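You operate a simulated robot arm through the tools that you are given. There is no shell and no other tool. Be economical: measure what you need, move in short steps, check, and stop when the job is done.

Carry out the task below with a simulated robot arm. There is one attempt and no reset: what you move stays moved.

## Task
Put the red sensor on top of the black white banded rubber foot.

Only the result counts: the job must be done as asked and must still hold three seconds after the hand-in. Knocking over, shifting, dropping, spilling or breaking anything else fails it.

## Robot
A 7-joint arm with a two-finger parallel gripper, fixed in place. Base frame: the origin is at the foot of the arm, x ahead of it, y to its left, z up; the work surface is at about z = 0. Readings come in mm, rad, newtons and seconds.
With the tool pointing down near the work surface it reaches from about 220 to 580 mm from the base axis. Its first joint turns from -1.152 to 1.152 rad. Payload 2.5 kg.
Tool frame: the origin (TCP) lies between the finger pads and is the grasp point; the fingertips stand 23 mm ahead of it; z points along the fingers, y is the line along which they close. Largest opening 94 mm; finger width 38, thickness 10; the body of the gripper, 54 by 96 mm, starts 39 mm behind the TCP.
Orientation is that of the tool frame in the base frame, as [roll, pitch, yaw] about the fixed x, y, z axes, in that order (R = Rz(yaw) Ry(pitch) Rx(roll)). With the fingers straight down and closing along the base's y, the tool's x points along the base's -x, its y along +y and its z along -z.

## Interface
- The arm moves only by the tool send_rows. Its argument "plan" is a list of rows, each a list of 7 numbers: the turn, a rotation vector about the tool's x, y, z in degrees, then the shift along the tool's x, y, z in mm, then the opening in per cent of the stroke, from 0 (shut) to 100 (fully open). In form: [[ax, ay, az, tx, ty, tz, hand], ...]. A call has 1 to 8 rows; each row shifts and turns the commanded pose from where the row before left it, along the tool's axes as they then stand. A row lasts 0.2 s, in which the tool goes at most 50 mm and 0.15 rad; a call with a longer step from one row to the next is refused whole, and so is a gripper value outside its range. A pose out of reach is approached as far as the arm can. The call stops where the force on the tool passes 40 N (or 10 N more than at its start, if that is more) or the arm is blocked; 0.2 s more then pass. The fingers move at their own pace (about 108 mm/s each) and stop on an object; they squeeze with about 44 N. The grip force told is the motor's: it shows also when the fingers shut on nothing. Time passes only in rows, and 0.2 s behind the last, so rows that do not move let the fingers close. The reply holds the time, the measured pose of the TCP, the force on the tool along the base axes, the opening and the grip force, in the units named above and with some noise, and new pictures: "pictures" is both (left out), scene, wrist or none.
- Cameras (640 x 400 px; columns grow to the right, rows downward): "scene" is fixed at [97.8, -395.6, 545.9]; the picture's right is [0.94, -0.33, 0.00], its down [-0.18, -0.51, -0.84] and it looks along [0.28, 0.80, -0.54] (base axes); focal length 338 px, centre (320, 200). "wrist" rides on the gripper at [-39, 0, -44] in the tool frame; the picture's right is [0.00, -1.00, 0.00], its down [0.97, 0.00, -0.24] and it looks along [0.24, 0.00, 0.97] (tool axes); focal length 218 px, centre (320, 200).
- probe_pixels(camera, pixels): there is no depth. For up to 12 entries [column, row, z] of the newest picture of that camera ("zoom" is the newest enlarged one), the place [x, y] in the base frame at which the ray of that pixel passes the height z, good to about 2 mm. It takes no simulated time.
- zoom(camera, box): a new picture of the part [left, top, right, bottom] of that camera's present view, enlarged. It takes no simulated time.
- sign_off(): hands the job in; it is judged then, once.

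Keep the steps short. Do not move on a guess: measure, check each grasp and each placing, and mend mistakes. In all there are 60 turns and 170 pictures (those below and enlarged ones count). Leave the gripper open and the arm clear of the work at the hand-in unless told otherwise, and finish with a single line.

The tools are called by a JSON object that holds its "api" and its "payload". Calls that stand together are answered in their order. send_rows: Moves the arm, as the interface text tells. Its arguments: {"type":"object","properties":{"plan":{"type":"array","items":{"type":"array","items":{"type":"number"}}},"pictures":{"type":"string","enum":["both","scene","wrist","none"]}},"required":["plan"]} The other tools are called the same way: probe_pixels (camera, pixels) gives the place at which the rays of pixels pass given heights; zoom (camera, box) takes an enlarged picture of a part of a camera's view; sign_off () hands the job in.

At the start:

```text
t: 0.0
position: [304.7, 118.8, 315.9]
tcp_rot: [-3.141, 0.0, -3.14]
ft_force: [-0.7, -0.2, -0.4]
gripper_width: 94.0
finger_force: 0.1
```

scene: 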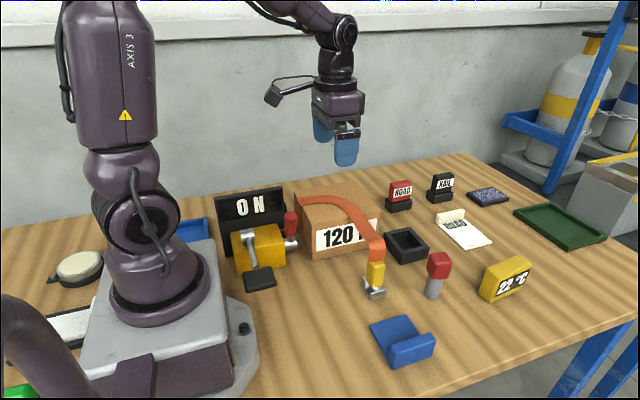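
wrist: 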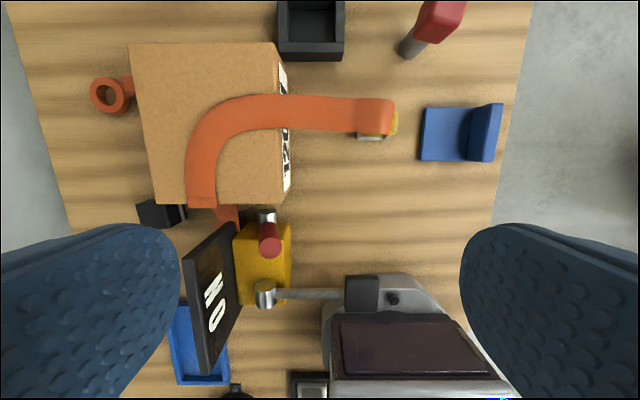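

I start by enlarging the scene to identify the red sensor and the banded rubber foot.

{"api": "zoom", "payload": {"camera": "scene", "box": [360, 160, 540, 310]}}

{"api": "zoom", "payload": {"camera": "scene", "box": [200, 170, 400, 310]}}

{"api": "zoom", "payload": {"camera": "scene", "box": [0, 220, 200, 400]}}

```text
2.67 times, centred on (450, 235) of scene
```

zoom: 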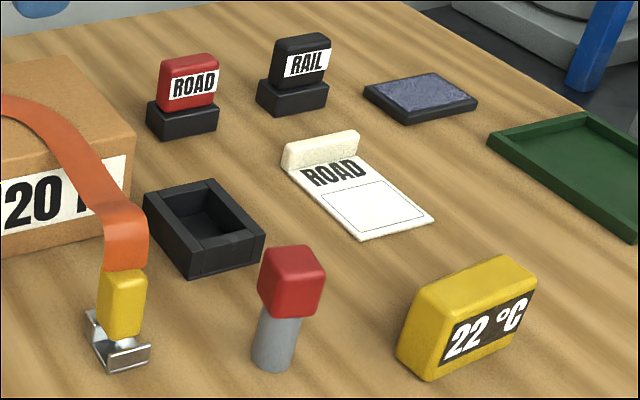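

```text
2.86 times, centred on (300, 240) of scene
```

zoom: 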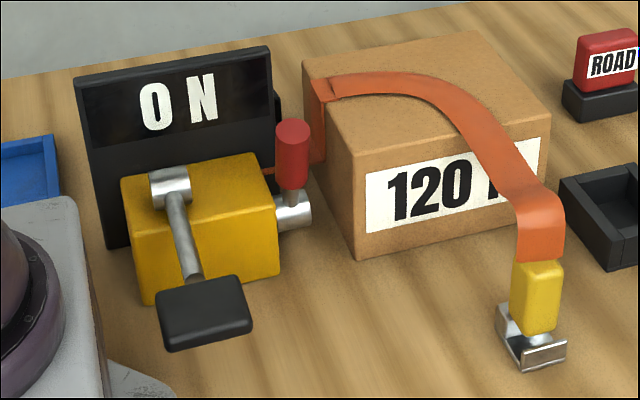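

```text
2.22 times, centred on (100, 310) of scene
```

zoom: 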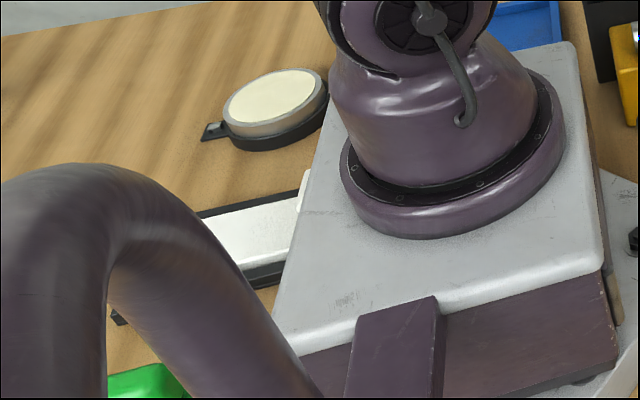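

The banded foot isn't visible yet. I enlarge the wrist view, especially behind the box near (160,213), and the area by the red piece at (435,25).

{"api": "zoom", "payload": {"camera": "wrist", "box": [60, 40, 300, 240]}}

{"api": "zoom", "payload": {"camera": "wrist", "box": [260, 0, 520, 170]}}

{"api": "zoom", "payload": {"camera": "wrist", "box": [140, 200, 400, 400]}}

```text
2.00 times, centred on (180, 140) of wrist
```

zoom: 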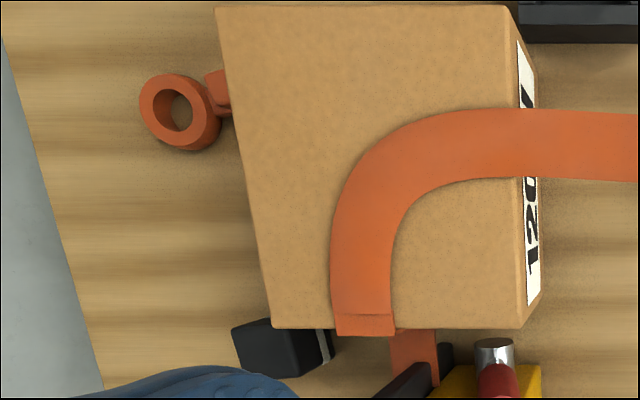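

```text
2.35 times, centred on (390, 85) of wrist
```

zoom: 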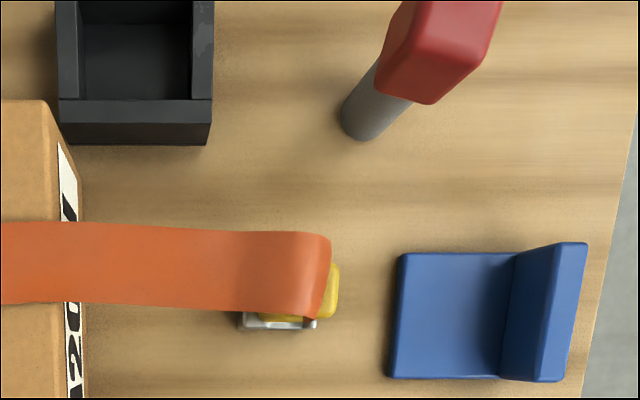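

```text
2.00 times, centred on (270, 300) of wrist
```

zoom: 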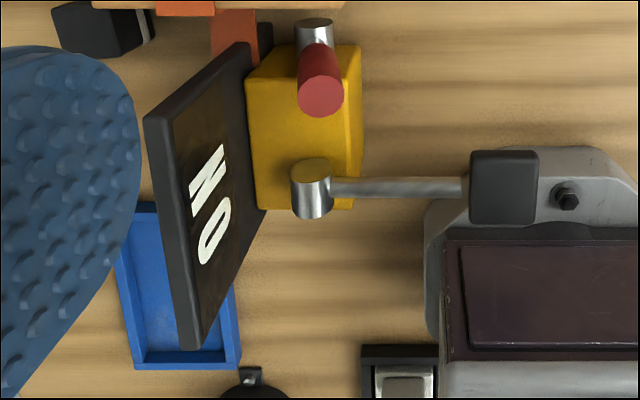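

A dark block with a pale band stands hidden behind the box (wrist ≈(165,213)); it may be the foot. I move the arm 120 mm along +y at this height to see it.

{"api": "send_rows", "payload": {"plan": [[0, 0, 0, 0, 40, 0, 100], [0, 0, 0, 0, 40, 0, 100], [0, 0, 0, 0, 40, 0, 100]], "pictures": "both"}}

```text
t: 0.8
position: [301.9, 238.1, 318.6]
tcp_rot: [3.141, 0.0, 3.141]
ft_force: [-0.1, -0.7, -0.1]
gripper_width: 94.1
finger_force: 0.0
```

scene: 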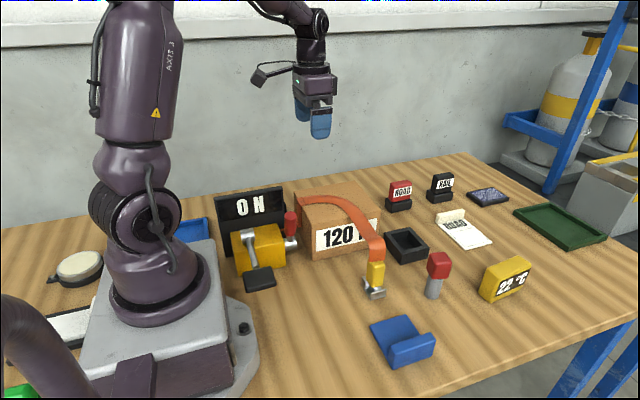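
wrist: 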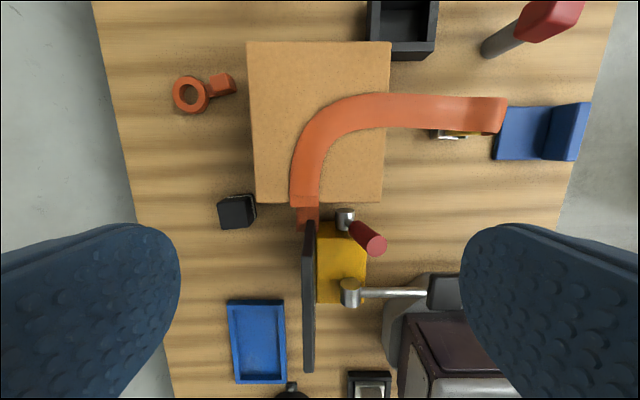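

{"api": "zoom", "payload": {"camera": "wrist", "box": [150, 50, 330, 250]}}

{"api": "zoom", "payload": {"camera": "wrist", "box": [200, 180, 280, 240]}}

{"api": "zoom", "payload": {"camera": "scene", "box": [405, 240, 465, 305]}}

```text
2.00 times, centred on (240, 150) of wrist
```

zoom: 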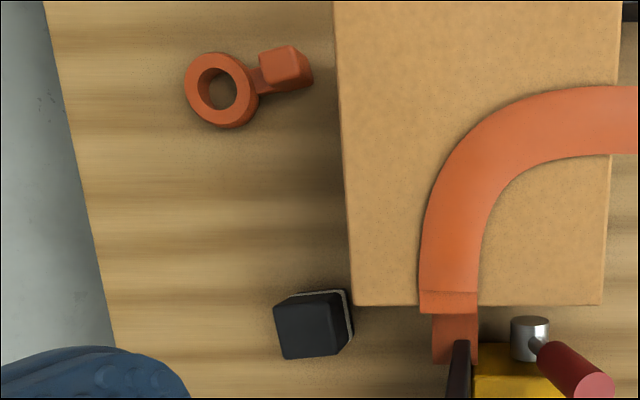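

```text
6.67 times, centred on (240, 210) of wrist
```

zoom: 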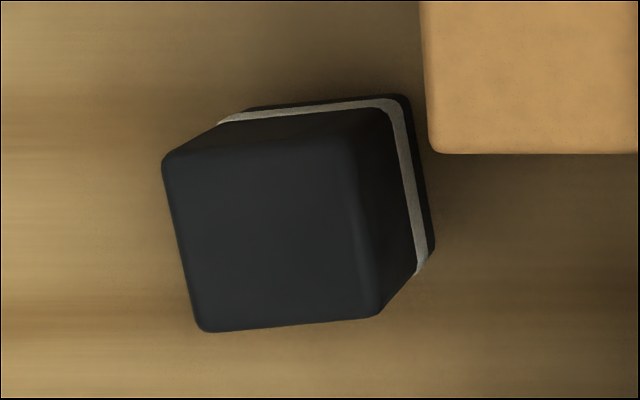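

```text
6.15 times, centred on (435, 272) of scene
```

zoom: 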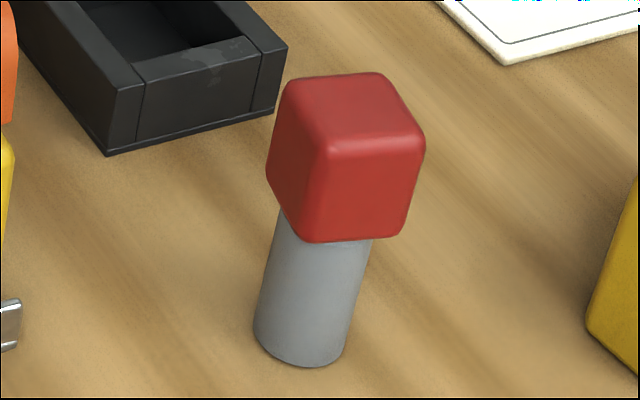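

The black block with a white band behind the box is the foot, and the red head on the grey stem is the sensor. I probe the foot's bottom and top corners at several heights, and the sensor's base and head.

{"api": "probe_pixels", "payload": {"camera": "wrist", "pixels": [[252.4, 194.5, 0], [257, 218.5, 0], [245, 201.5, 20], [245, 201.5, 30], [245, 201.5, 40], [249, 227.5, 20], [249, 227.5, 30], [249, 227.5, 40], [216.5, 204, 30], [222.8, 229.8, 30]]}}

{"api": "probe_pixels", "payload": {"camera": "scene", "pixels": [[425, 292.5, 0], [438.5, 296, 0], [431, 297, 0], [424, 255, 60], [436.8, 262, 60], [450.5, 262, 60], [443, 251, 60], [429.5, 253.5, 60], [436.5, 278.5, 40], [436.5, 278.5, 30]]}}

```text
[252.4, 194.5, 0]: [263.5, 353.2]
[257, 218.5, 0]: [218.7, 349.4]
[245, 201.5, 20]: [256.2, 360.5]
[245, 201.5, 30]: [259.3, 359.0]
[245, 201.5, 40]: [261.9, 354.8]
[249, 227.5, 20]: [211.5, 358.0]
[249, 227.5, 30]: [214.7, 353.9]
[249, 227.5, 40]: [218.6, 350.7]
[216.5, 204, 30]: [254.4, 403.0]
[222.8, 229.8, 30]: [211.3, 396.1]
```

```text
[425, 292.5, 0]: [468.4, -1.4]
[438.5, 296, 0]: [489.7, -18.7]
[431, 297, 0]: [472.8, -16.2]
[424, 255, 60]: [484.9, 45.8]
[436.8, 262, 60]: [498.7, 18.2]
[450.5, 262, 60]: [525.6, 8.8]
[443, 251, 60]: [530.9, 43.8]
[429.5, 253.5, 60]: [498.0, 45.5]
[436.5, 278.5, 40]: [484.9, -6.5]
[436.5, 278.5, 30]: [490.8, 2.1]
```

The foot is about 44 mm square, top at z≈40, centre ≈(238,374). The sensor stands near (483,-3). I go to above the sensor at z≈220 for a closer look.

{"api": "send_rows", "payload": {"plan": [[0, 0, 0, -23, -30, 0, 100], [0, 0, 0, -23, -30, 12, 100], [0, 0, 0, -23, -30, 14, 100], [0, 0, 0, -23, -30, 14, 100], [0, 0, 0, -22, -30, 14, 100], [0, 0, 0, -22, -30, 14, 100], [0, 0, 0, -22, -30, 15, 100], [0, 0, 0, -22, -30, 15, 100]], "pictures": "both"}}

```text
t: 2.6
position: [484.7, -2.5, 217.0]
tcp_rot: [-3.141, -0.001, -3.139]
ft_force: [-0.4, -0.7, -0.4]
gripper_width: 93.9
finger_force: 0.1
```

scene: 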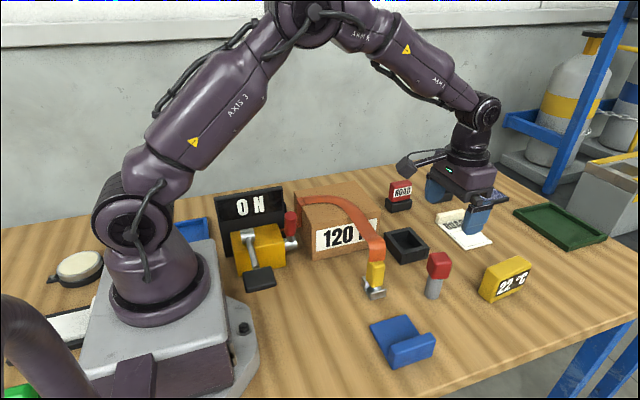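
wrist: 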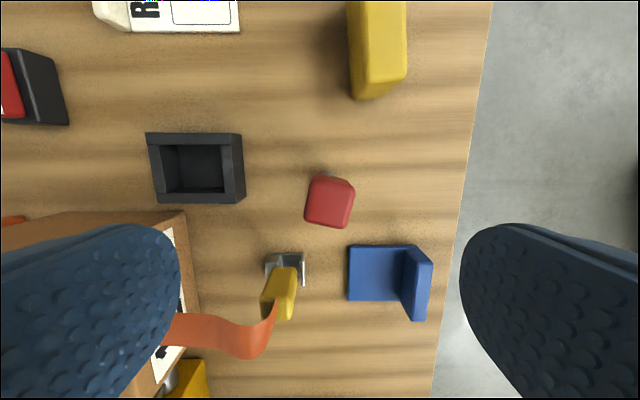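

{"api": "zoom", "payload": {"camera": "wrist", "box": [288, 160, 368, 240]}}

{"api": "probe_pixels", "payload": {"camera": "wrist", "pixels": [[330, 205, 50], [330, 205, 60], [330, 205, 70], [330, 205, 80], [324, 173, 20], [272, 286, 20]]}}

{"api": "probe_pixels", "payload": {"camera": "scene", "pixels": [[438.5, 258, 50], [438.5, 258, 60], [438.5, 258, 70], [438.5, 258, 80], [432, 294, 0]]}}

```text
5.00 times, centred on (328, 200) of wrist
```

zoom: 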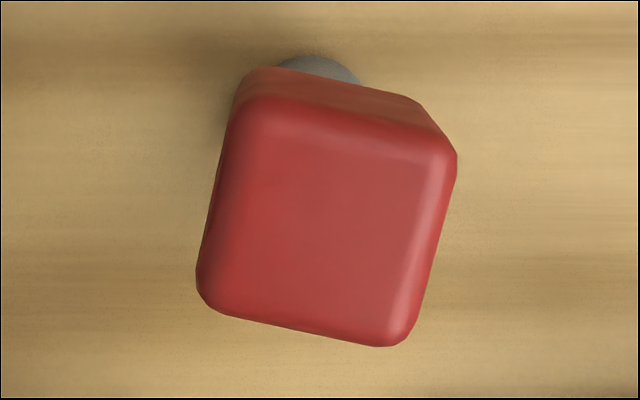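

```text
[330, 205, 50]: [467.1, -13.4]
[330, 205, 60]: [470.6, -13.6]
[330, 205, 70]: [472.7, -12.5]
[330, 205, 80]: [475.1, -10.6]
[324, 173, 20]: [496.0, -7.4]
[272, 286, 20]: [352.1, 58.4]
```

```text
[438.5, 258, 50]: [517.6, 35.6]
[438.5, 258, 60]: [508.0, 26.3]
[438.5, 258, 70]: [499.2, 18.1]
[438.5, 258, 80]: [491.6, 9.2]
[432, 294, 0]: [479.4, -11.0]
```

The sensor is ~100 mm tall, head ~32 mm cube (z≈68–100), centre ≈(479,-10), turned ~11°. I shift onto it, turn 11° and descend to z≈150 for a check.

{"api": "send_rows", "payload": {"plan": [[0, 0, 0, 5.7, -7.5, 20, 100], [0, 0, 5.5, 0, 0, 25, 100], [0, 0, 5.5, 0, 0, 22, 100]], "pictures": "both"}}

```text
t: 3.4
position: [478.1, -6.3, 153.1]
tcp_rot: [3.141, 0.001, 2.951]
ft_force: [0.5, -0.4, -1.0]
gripper_width: 94.0
finger_force: 0.1
```

scene: 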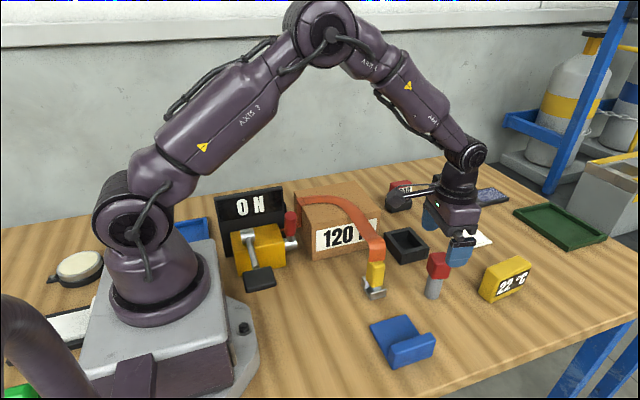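
wrist: 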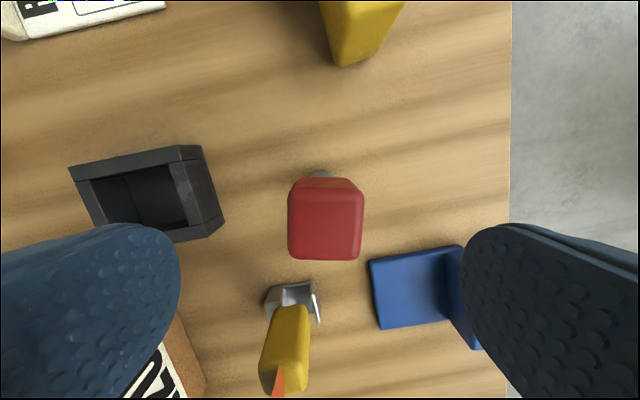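

Well aligned; the head is ~3 mm to the right and ~2 mm up of the tool axis. I correct, descend to z≈87 with fingers open.

{"api": "send_rows", "payload": {"plan": [[0, 0, 0, -2, -3, 0, 100], [0, 0, 0, 0, 0, 25, 100], [0, 0, 0, 0, 0, 25, 100], [0, 0, 0, 0, 0, 16, 100]], "pictures": "both"}}

```text
t: 4.4
position: [479.4, -12.7, 87.0]
tcp_rot: [-3.141, 0.001, 2.951]
ft_force: [0.2, 0.1, -0.2]
gripper_width: 93.7
finger_force: 0.0
```

scene: 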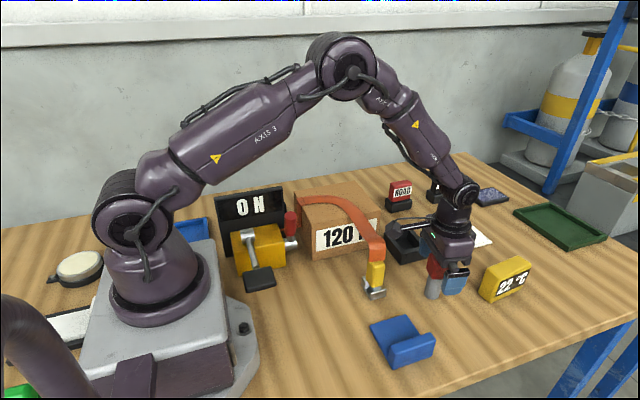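
wrist: 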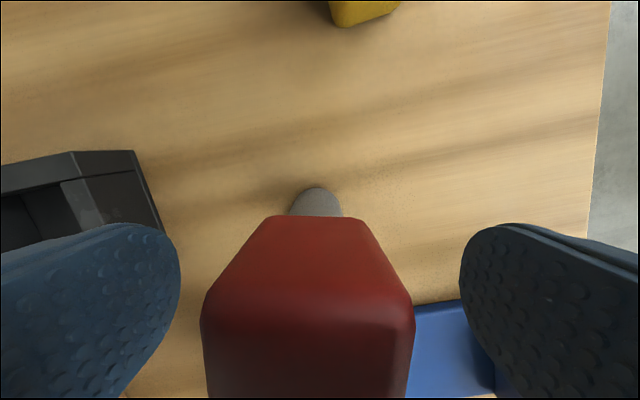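

The head sits between the fingers, ~1.5 mm to the left. I nudge and close.

{"api": "send_rows", "payload": {"plan": [[0, 0, 0, 0, 1.5, 0, 100], [0, 0, 0, 0, 0, 0, 40], [0, 0, 0, 0, 0, 0, 20], [0, 0, 0, 0, 0, 0, 20], [0, 0, 0, 0, 0, 0, 20]], "pictures": "both"}}

```text
t: 5.6
position: [478.6, -11.6, 86.0]
tcp_rot: [3.141, 0.0, 2.952]
ft_force: [-0.4, -0.7, 0.8]
gripper_width: 35.7
finger_force: 43.8
```

scene: 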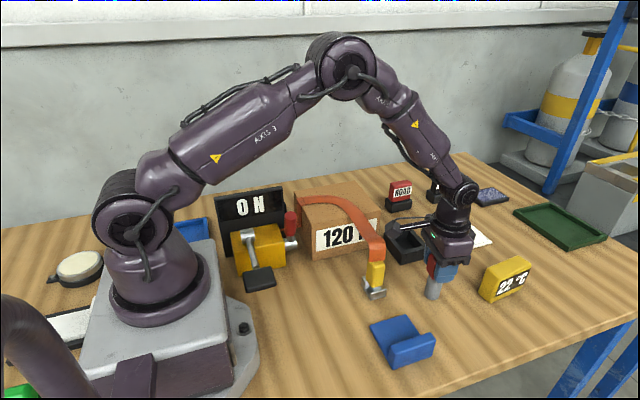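
wrist: 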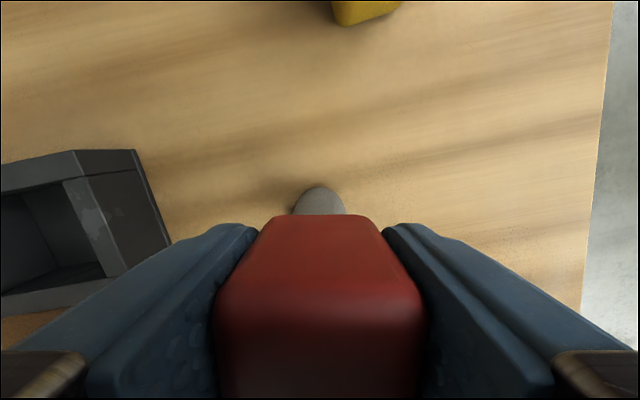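

Gripped: opening 35.7 mm at 44 N, TCP z≈86 with the sensor's foot at z=0. I lift straight up.

{"api": "send_rows", "payload": {"plan": [[0, 0, 0, 0, 0, -10, 20], [0, 0, 0, 0, 0, -30, 20], [0, 0, 0, 0, 0, -35, 20], [0, 0, 0, 0, 0, -35, 20], [0, 0, 0, 0, 0, -35, 20], [0, 0, 0, 0, 0, -30, 20]], "pictures": "both"}}

```text
t: 7.0
position: [478.6, -8.9, 259.7]
tcp_rot: [3.139, 0.0, 2.949]
ft_force: [-0.6, 0.1, -0.2]
gripper_width: 35.2
finger_force: 44.2
```

scene: 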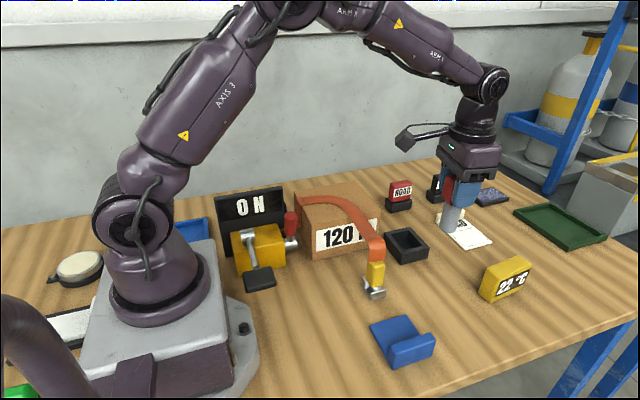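
wrist: 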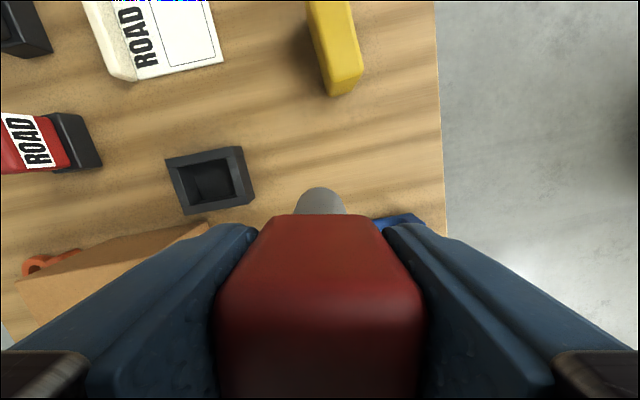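

No slip. I turn back 11°, then carry the sensor at z≈260 toward a viewing point beside the foot.

{"api": "send_rows", "payload": {"plan": [[0, 0, -5.5, 0, 0, 0, 20], [0, 0, -5.5, 0, 0, 0, 20], [0, 0, 0, 20, 24, 0, 20], [0, 0, 0, 28, 34, 0, 20], [0, 0, 0, 28, 34, 0, 20], [0, 0, 0, 28, 34, 0, 20], [0, 0, 0, 28, 34, 0, 20], [0, 0, 0, 28, 34, 0, 20]], "pictures": "none"}}

{"api": "send_rows", "payload": {"plan": [[0, 0, 0, 28, 34, 0, 20], [0, 0, 0, 28, 34, 0, 20], [0, 0, 0, 28, 34, 0, 20], [0, 0, 0, 24, 34, 0, 20], [0, 0, 0, 10, 10, 0, 20]], "pictures": "both"}}

```text
t: 8.8
position: [322.6, 181.5, 262.4]
tcp_rot: [3.14, 0.0, 3.141]
ft_force: [0.5, 0.9, 0.0]
gripper_width: 35.6
finger_force: 43.8
```

```text
t: 10.0
position: [201.2, 328.3, 262.4]
tcp_rot: [3.142, 0.0, 3.141]
ft_force: [0.8, -0.2, -0.1]
gripper_width: 35.6
finger_force: 44.3
```

scene: 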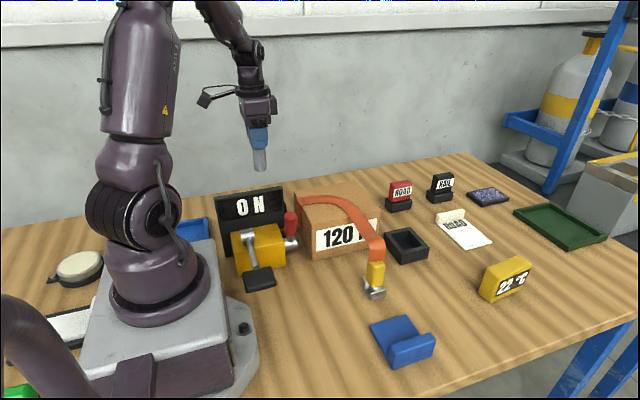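
wrist: 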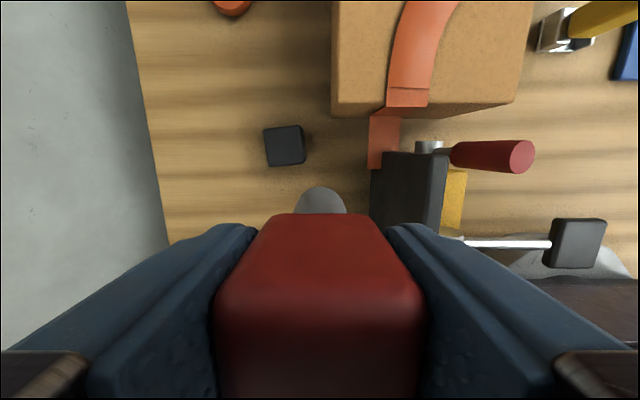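

The foot is clear at about (285,146). I enlarge it to measure.

{"api": "zoom", "payload": {"camera": "wrist", "box": [250, 105, 330, 185]}}

```text
5.00 times, centred on (290, 145) of wrist
```

zoom: 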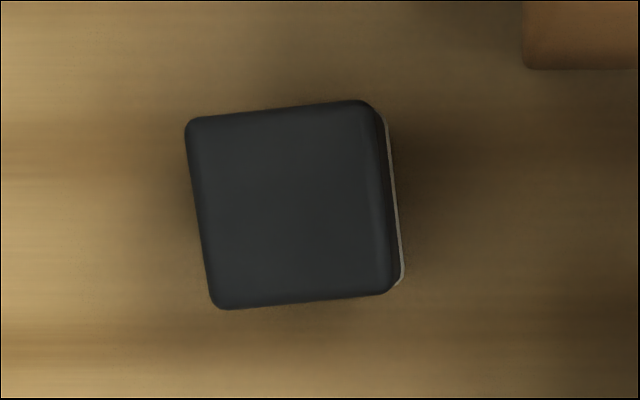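

{"api": "probe_pixels", "payload": {"camera": "zoom", "pixels": [[289, 205, 40], [289, 205, 35], [289, 205, 45], [185, 118, 40], [368, 102, 40], [390, 294, 40], [214, 309, 40], [388, 118, 8], [404, 280, 8], [525, 68, 80], [525, 68, 100]]}}

{"api": "probe_pixels", "payload": {"camera": "scene", "pixels": [[295, 198, 60], [295, 198, 80], [295, 198, 100], [302, 256, 0], [313, 231, 60], [312, 231, 80]]}}

{"api": "probe_pixels", "payload": {"camera": "wrist", "pixels": [[331, 104, 60], [331, 104, 80], [331, 104, 100], [515, 104, 60], [515, 104, 80], [515, 104, 100]]}}

```text
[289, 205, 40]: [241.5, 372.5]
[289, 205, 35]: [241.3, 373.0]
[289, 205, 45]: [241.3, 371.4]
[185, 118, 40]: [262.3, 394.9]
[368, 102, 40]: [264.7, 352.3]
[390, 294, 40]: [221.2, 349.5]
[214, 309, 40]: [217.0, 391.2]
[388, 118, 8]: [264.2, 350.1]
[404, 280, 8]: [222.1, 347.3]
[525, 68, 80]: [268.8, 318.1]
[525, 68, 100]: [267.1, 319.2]
```

```text
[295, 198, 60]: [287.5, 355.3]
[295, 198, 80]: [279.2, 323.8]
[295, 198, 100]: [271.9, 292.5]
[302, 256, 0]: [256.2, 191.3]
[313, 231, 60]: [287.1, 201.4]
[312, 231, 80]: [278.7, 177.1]
```

```text
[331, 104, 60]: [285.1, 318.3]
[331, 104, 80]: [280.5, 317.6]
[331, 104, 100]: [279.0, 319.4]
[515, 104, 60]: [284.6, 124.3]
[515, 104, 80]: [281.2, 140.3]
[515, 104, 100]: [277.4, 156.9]
```

Foot centre ≈(241,372), top z≈40, yaw ≈+5°; box top ≈83 mm, at y<319, so fingers (≥100 mm) clear it. The stem is centred under the TCP. I move over the foot, turn -5°, and descend to z≈145.

{"api": "send_rows", "payload": {"plan": [[0, 0, 0, -20, 22, 0, 20], [0, 0, 0, -20, 22, 0, 20], [0, 0, -5, 0, 0, 0, 20], [0, 0, 0, 0, 0, 40, 20], [0, 0, 0, 0, 0, 40, 20], [0, 0, 0, 0, 0, 35, 20], [0, 0, 0, 0, 0, 0, 20]], "pictures": "both"}}

```text
t: 11.6
position: [243.1, 374.6, 147.3]
tcp_rot: [3.141, -0.001, -3.053]
ft_force: [-0.4, -0.7, -1.6]
gripper_width: 35.5
finger_force: 44.1
```

scene: 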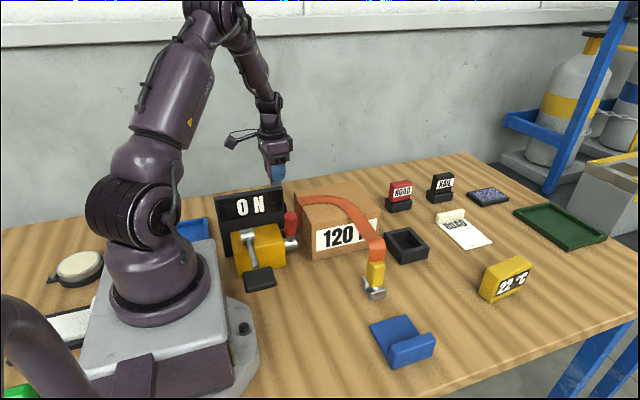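
wrist: 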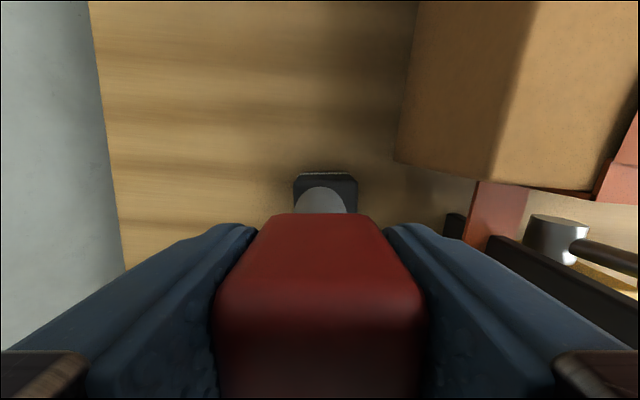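

{"api": "zoom", "payload": {"camera": "wrist", "box": [280, 160, 370, 220]}}

```text
6.67 times, centred on (325, 190) of wrist
```

zoom: 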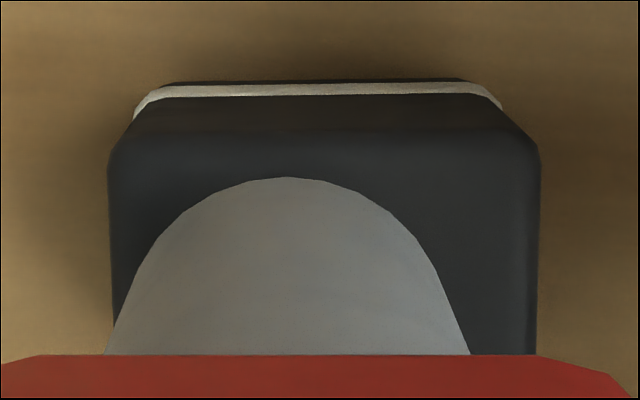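

{"api": "probe_pixels", "payload": {"camera": "zoom", "pixels": [[324, 125, 40], [108, 180, 40], [540, 180, 40], [287, 177, 61], [324, 83, 0], [175, 83, 0], [465, 80, 0]]}}

```text
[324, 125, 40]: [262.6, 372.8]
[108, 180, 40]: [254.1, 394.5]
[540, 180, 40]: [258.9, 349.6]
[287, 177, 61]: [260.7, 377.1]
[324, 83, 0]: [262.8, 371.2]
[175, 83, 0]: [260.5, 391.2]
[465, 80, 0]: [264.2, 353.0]
```

The foot centre lies ~4 mm right and ~4 mm toward the base relative to the stem. I correct and go down 13 mm, then look again.

{"api": "send_rows", "payload": {"plan": [[0, 0, 0, 4, -4, 0, 20], [0, 0, 0, 0, 0, 7, 20], [0, 0, 0, 0, 0, 5, 20], [0, 0, 0, 0, 0, 0, 20]], "pictures": "wrist"}}

{"api": "zoom", "payload": {"camera": "wrist", "box": [280, 160, 370, 220]}}

```text
t: 12.6
position: [238.7, 369.9, 136.1]
tcp_rot: [3.14, 0.002, -3.053]
ft_force: [-3.2, -6.1, 29.9]
gripper_width: 35.5
finger_force: 44.0
```

wrist: 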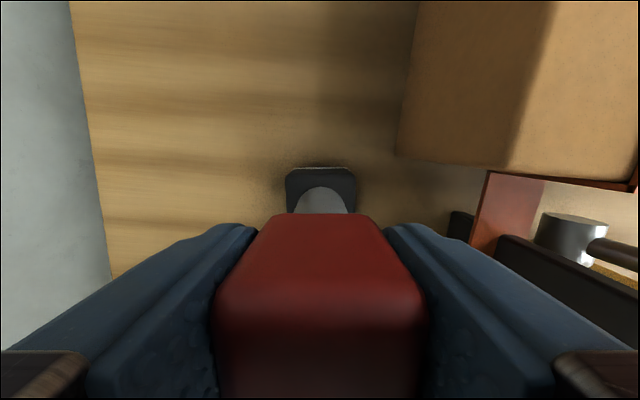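

```text
6.67 times, centred on (325, 190) of wrist
```

zoom: 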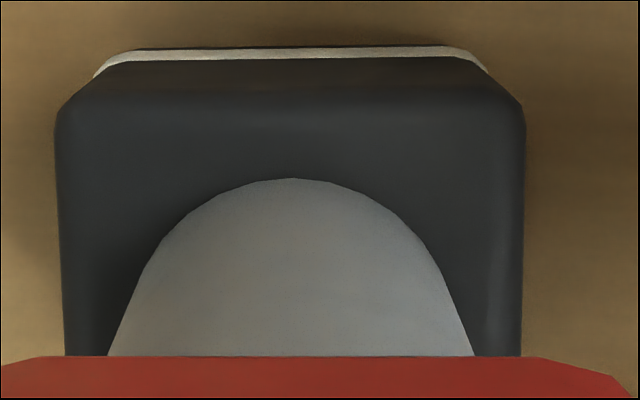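

Contact: 30 N up at z≈136, so the foot is ~49 mm tall. The stem is centred (foot 290 vs apex 290 in the zoom). I ease up 1 mm to lower the load before letting go.

{"api": "send_rows", "payload": {"plan": [[0, 0, 0, 0, 0, -1, 20], [0, 0, 0, 0, 0, 0, 20]], "pictures": "none"}}

```text
t: 13.2
position: [238.2, 370.4, 134.2]
tcp_rot: [3.138, 0.004, -3.053]
ft_force: [0.9, -1.9, 28.8]
gripper_width: 35.4
finger_force: 44.1
```

{"api": "send_rows", "payload": {"plan": [[0, 0, 0, 0, 0, -1, 20], [0, 0, 0, 0, 0, 0, 20]], "pictures": "none"}}

```text
t: 13.8
position: [237.7, 370.1, 135.5]
tcp_rot: [3.14, 0.001, -3.054]
ft_force: [5.4, 3.2, 19.0]
gripper_width: 35.2
finger_force: 44.1
```

Load dropped to 19 N. One more small step.

{"api": "send_rows", "payload": {"plan": [[0, 0, 0, 0, 0, -1, 20], [0, 0, 0, 0, 0, 0, 20]], "pictures": "none"}}

```text
t: 14.4
position: [237.8, 367.7, 135.1]
tcp_rot: [-3.139, 0.0, -3.052]
ft_force: [1.2, 2.6, 6.2]
gripper_width: 35.6
finger_force: 43.9
```

Only 6 N remains, sensor resting on the foot. I check the view before opening.

{"api": "send_rows", "payload": {"plan": [[0, 0, 0, 0, 0, -0.3, 20]], "pictures": "wrist"}}

{"api": "zoom", "payload": {"camera": "wrist", "box": [280, 160, 370, 220]}}

```text
t: 14.8
position: [237.9, 368.6, 136.7]
tcp_rot: [-3.141, -0.001, -3.051]
ft_force: [0.0, 0.8, 2.3]
gripper_width: 35.4
finger_force: 44.5
```

wrist: 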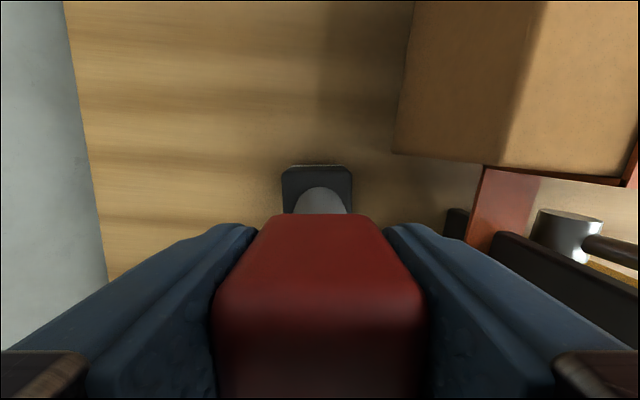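

```text
6.67 times, centred on (325, 190) of wrist
```

zoom: 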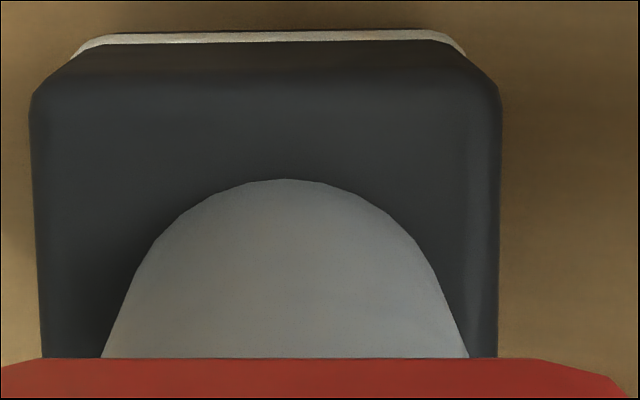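

The arm settled ~3 mm right and ~2.5 mm back (the box moved in the image likewise, so the foot stayed). I lift 5 mm, recentre, and come down gently.

{"api": "send_rows", "payload": {"plan": [[0, 0, 0, 0, 0, -5, 20], [0, 0, 0, -2.5, 3, 0, 20], [0, 0, 0, 0, 0, 0, 20]], "pictures": "wrist"}}

{"api": "zoom", "payload": {"camera": "wrist", "box": [280, 160, 370, 220]}}

```text
t: 15.6
position: [240.7, 371.9, 141.1]
tcp_rot: [3.14, -0.001, -3.054]
ft_force: [-0.1, -0.1, -0.5]
gripper_width: 35.4
finger_force: 44.1
```

wrist: 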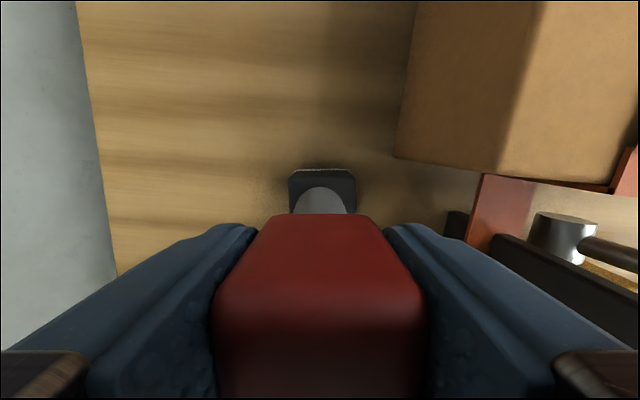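

```text
6.67 times, centred on (325, 190) of wrist
```

zoom: 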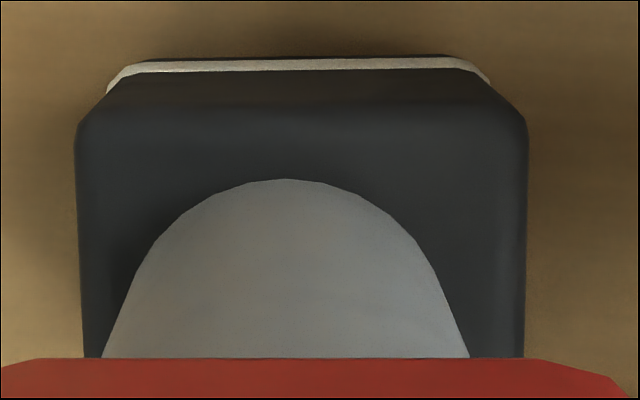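

Nearly centred (foot 302 vs stem 285, ~1.5 mm). I nudge 1.5 mm and lower 4 mm in small steps.

{"api": "send_rows", "payload": {"plan": [[0, 0, 0, 0, -1.5, 0, 20], [0, 0, 0, 0, 0, 2, 20], [0, 0, 0, 0, 0, 2, 20], [0, 0, 0, 0, 0, 0, 20]], "pictures": "wrist"}}

{"api": "zoom", "payload": {"camera": "wrist", "box": [280, 160, 370, 220]}}

```text
t: 16.6
position: [240.8, 371.2, 137.6]
tcp_rot: [-3.141, 0.001, -3.054]
ft_force: [0.3, 0.0, 0.0]
gripper_width: 35.1
finger_force: 44.1
```

wrist: 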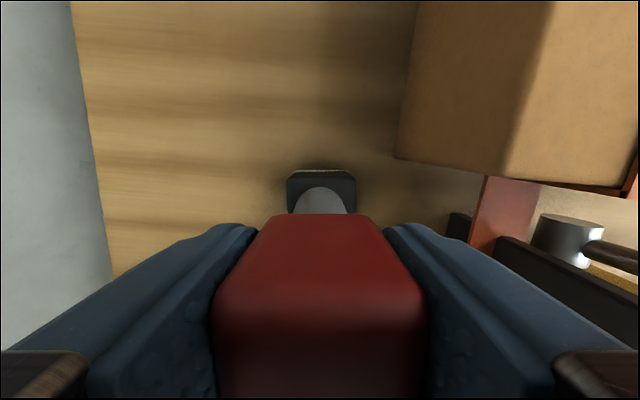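

```text
6.67 times, centred on (325, 190) of wrist
```

zoom: 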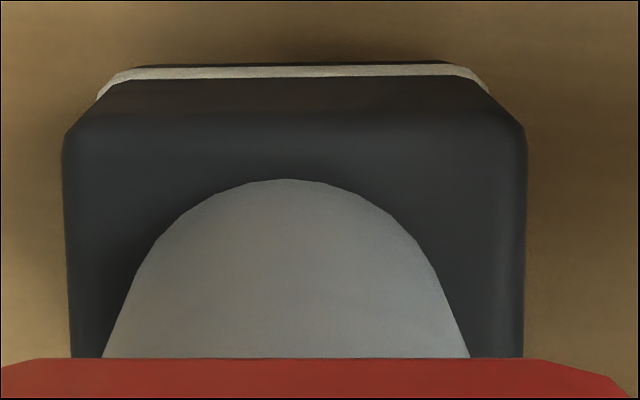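

Centred within ~1 mm, no contact yet. Lower 1 mm.

{"api": "send_rows", "payload": {"plan": [[0, 0, 0, 0, 0, 1, 20], [0, 0, 0, 0, 0, 0, 20]], "pictures": "none"}}

```text
t: 17.2
position: [240.9, 372.1, 135.4]
tcp_rot: [-3.141, 0.0, -3.051]
ft_force: [-0.1, -0.1, -0.1]
gripper_width: 35.3
finger_force: 44.1
```

{"api": "send_rows", "payload": {"plan": [[0, 0, 0, 0, 0, 0.7, 20], [0, 0, 0, 0, 0, 0, 20]], "pictures": "none"}}

```text
t: 17.8
position: [240.6, 370.6, 137.1]
tcp_rot: [3.141, 0.0, -3.052]
ft_force: [0.4, 0.9, 0.8]
gripper_width: 35.4
finger_force: 43.7
```

Barely touching perhaps (0.8 N). Another 0.6 mm.

{"api": "send_rows", "payload": {"plan": [[0, 0, 0, 0, 0, 0.6, 20], [0, 0, 0, 0, 0, 0, 20]], "pictures": "both"}}

{"api": "zoom", "payload": {"camera": "wrist", "box": [280, 160, 370, 220]}}

```text
t: 18.4
position: [242.0, 371.4, 136.5]
tcp_rot: [3.138, 0.0, -3.052]
ft_force: [-0.5, 0.7, 4.3]
gripper_width: 35.4
finger_force: 44.0
```

scene: 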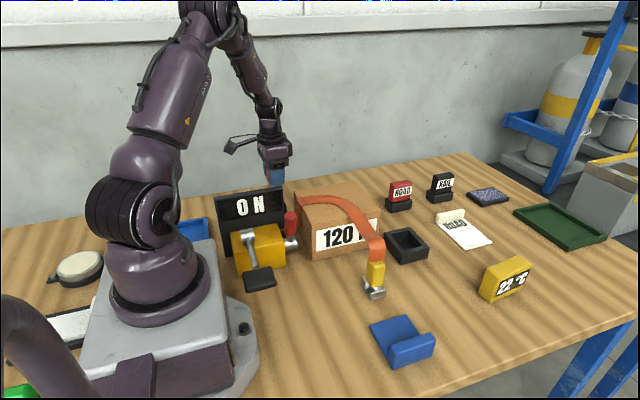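
wrist: 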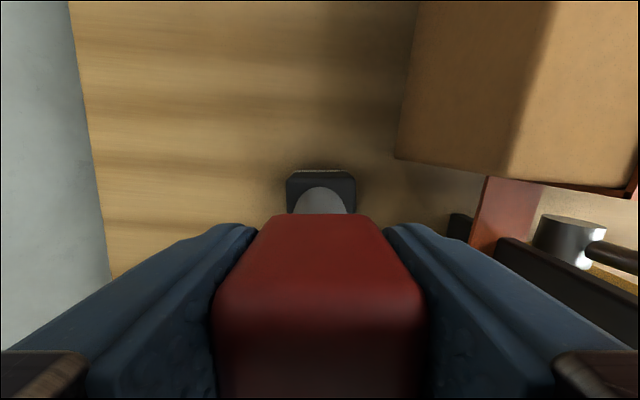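

```text
6.67 times, centred on (325, 190) of wrist
```

zoom: 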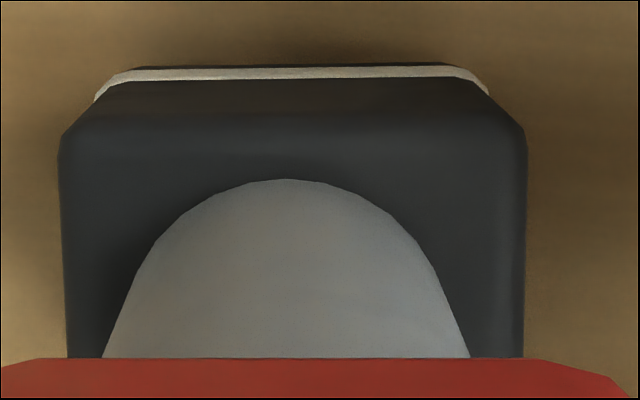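

Firmly seated with 4 N and centred. I open the fingers gradually.

{"api": "send_rows", "payload": {"plan": [[0, 0, 0, 0, 0, 0, 38], [0, 0, 0, 0, 0, 0, 40], [0, 0, 0, 0, 0, 0, 46], [0, 0, 0, 0, 0, 0, 60], [0, 0, 0, 0, 0, 0, 70], [0, 0, 0, 0, 0, 0, 70]], "pictures": "wrist"}}

```text
t: 19.8
position: [240.7, 369.6, 135.8]
tcp_rot: [3.142, 0.0, -3.052]
ft_force: [-0.2, -0.8, -0.1]
gripper_width: 65.6
finger_force: 0.1
```

wrist: 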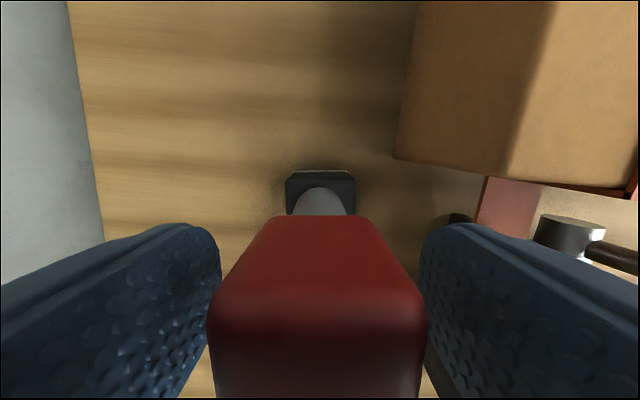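

The sensor stands free between the open fingers. I rise straight up to clear it.

{"api": "send_rows", "payload": {"plan": [[0, 0, 0, 0, 0, -10, 70], [0, 0, 0, 0, 0, -25, 70], [0, 0, 0, 0, 0, -30, 70], [0, 0, 0, 0, 0, -35, 70], [0, 0, 0, 0, 0, -35, 70], [0, 0, 0, 40, 0, 0, 100]], "pictures": "both"}}

{"api": "zoom", "payload": {"camera": "wrist", "box": [230, 80, 410, 260]}}

{"api": "zoom", "payload": {"camera": "scene", "box": [210, 120, 390, 260]}}

```text
t: 21.2
position: [201.4, 366.0, 268.9]
tcp_rot: [-3.141, 0.0, -3.054]
ft_force: [-0.3, -0.5, -0.2]
gripper_width: 94.0
finger_force: 0.0
```

scene: 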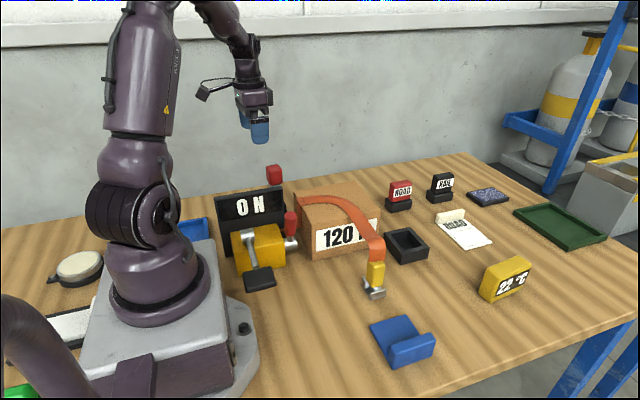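
wrist: 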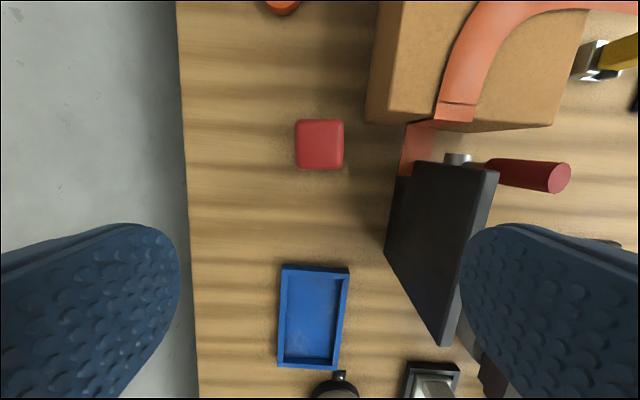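

```text
2.22 times, centred on (320, 170) of wrist
```

zoom: 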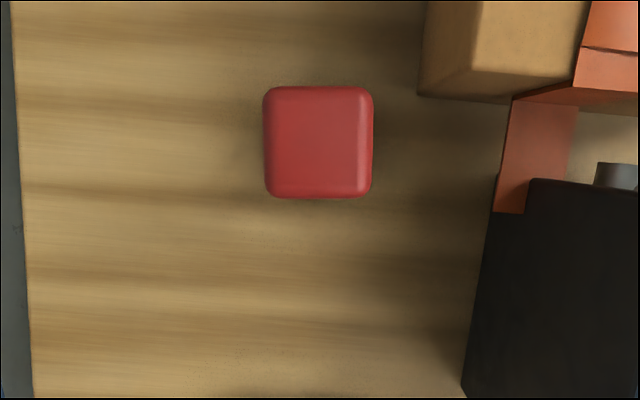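

```text
2.86 times, centred on (300, 190) of scene
```

zoom: 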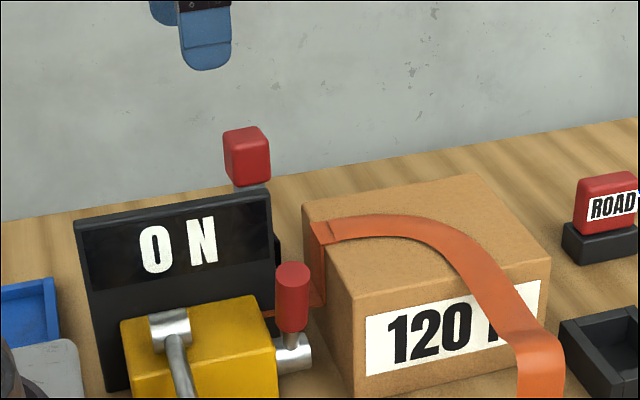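

The sensor stands upright on the foot, the gripper is open and clear, and nothing else moved. I hand in.

{"api": "sign_off", "payload": {}}

```text
The job is handed in.
```

The red sensor is standing upright on top of the black-and-white banded rubber foot, with the gripper open and clear, and the job has been handed in.
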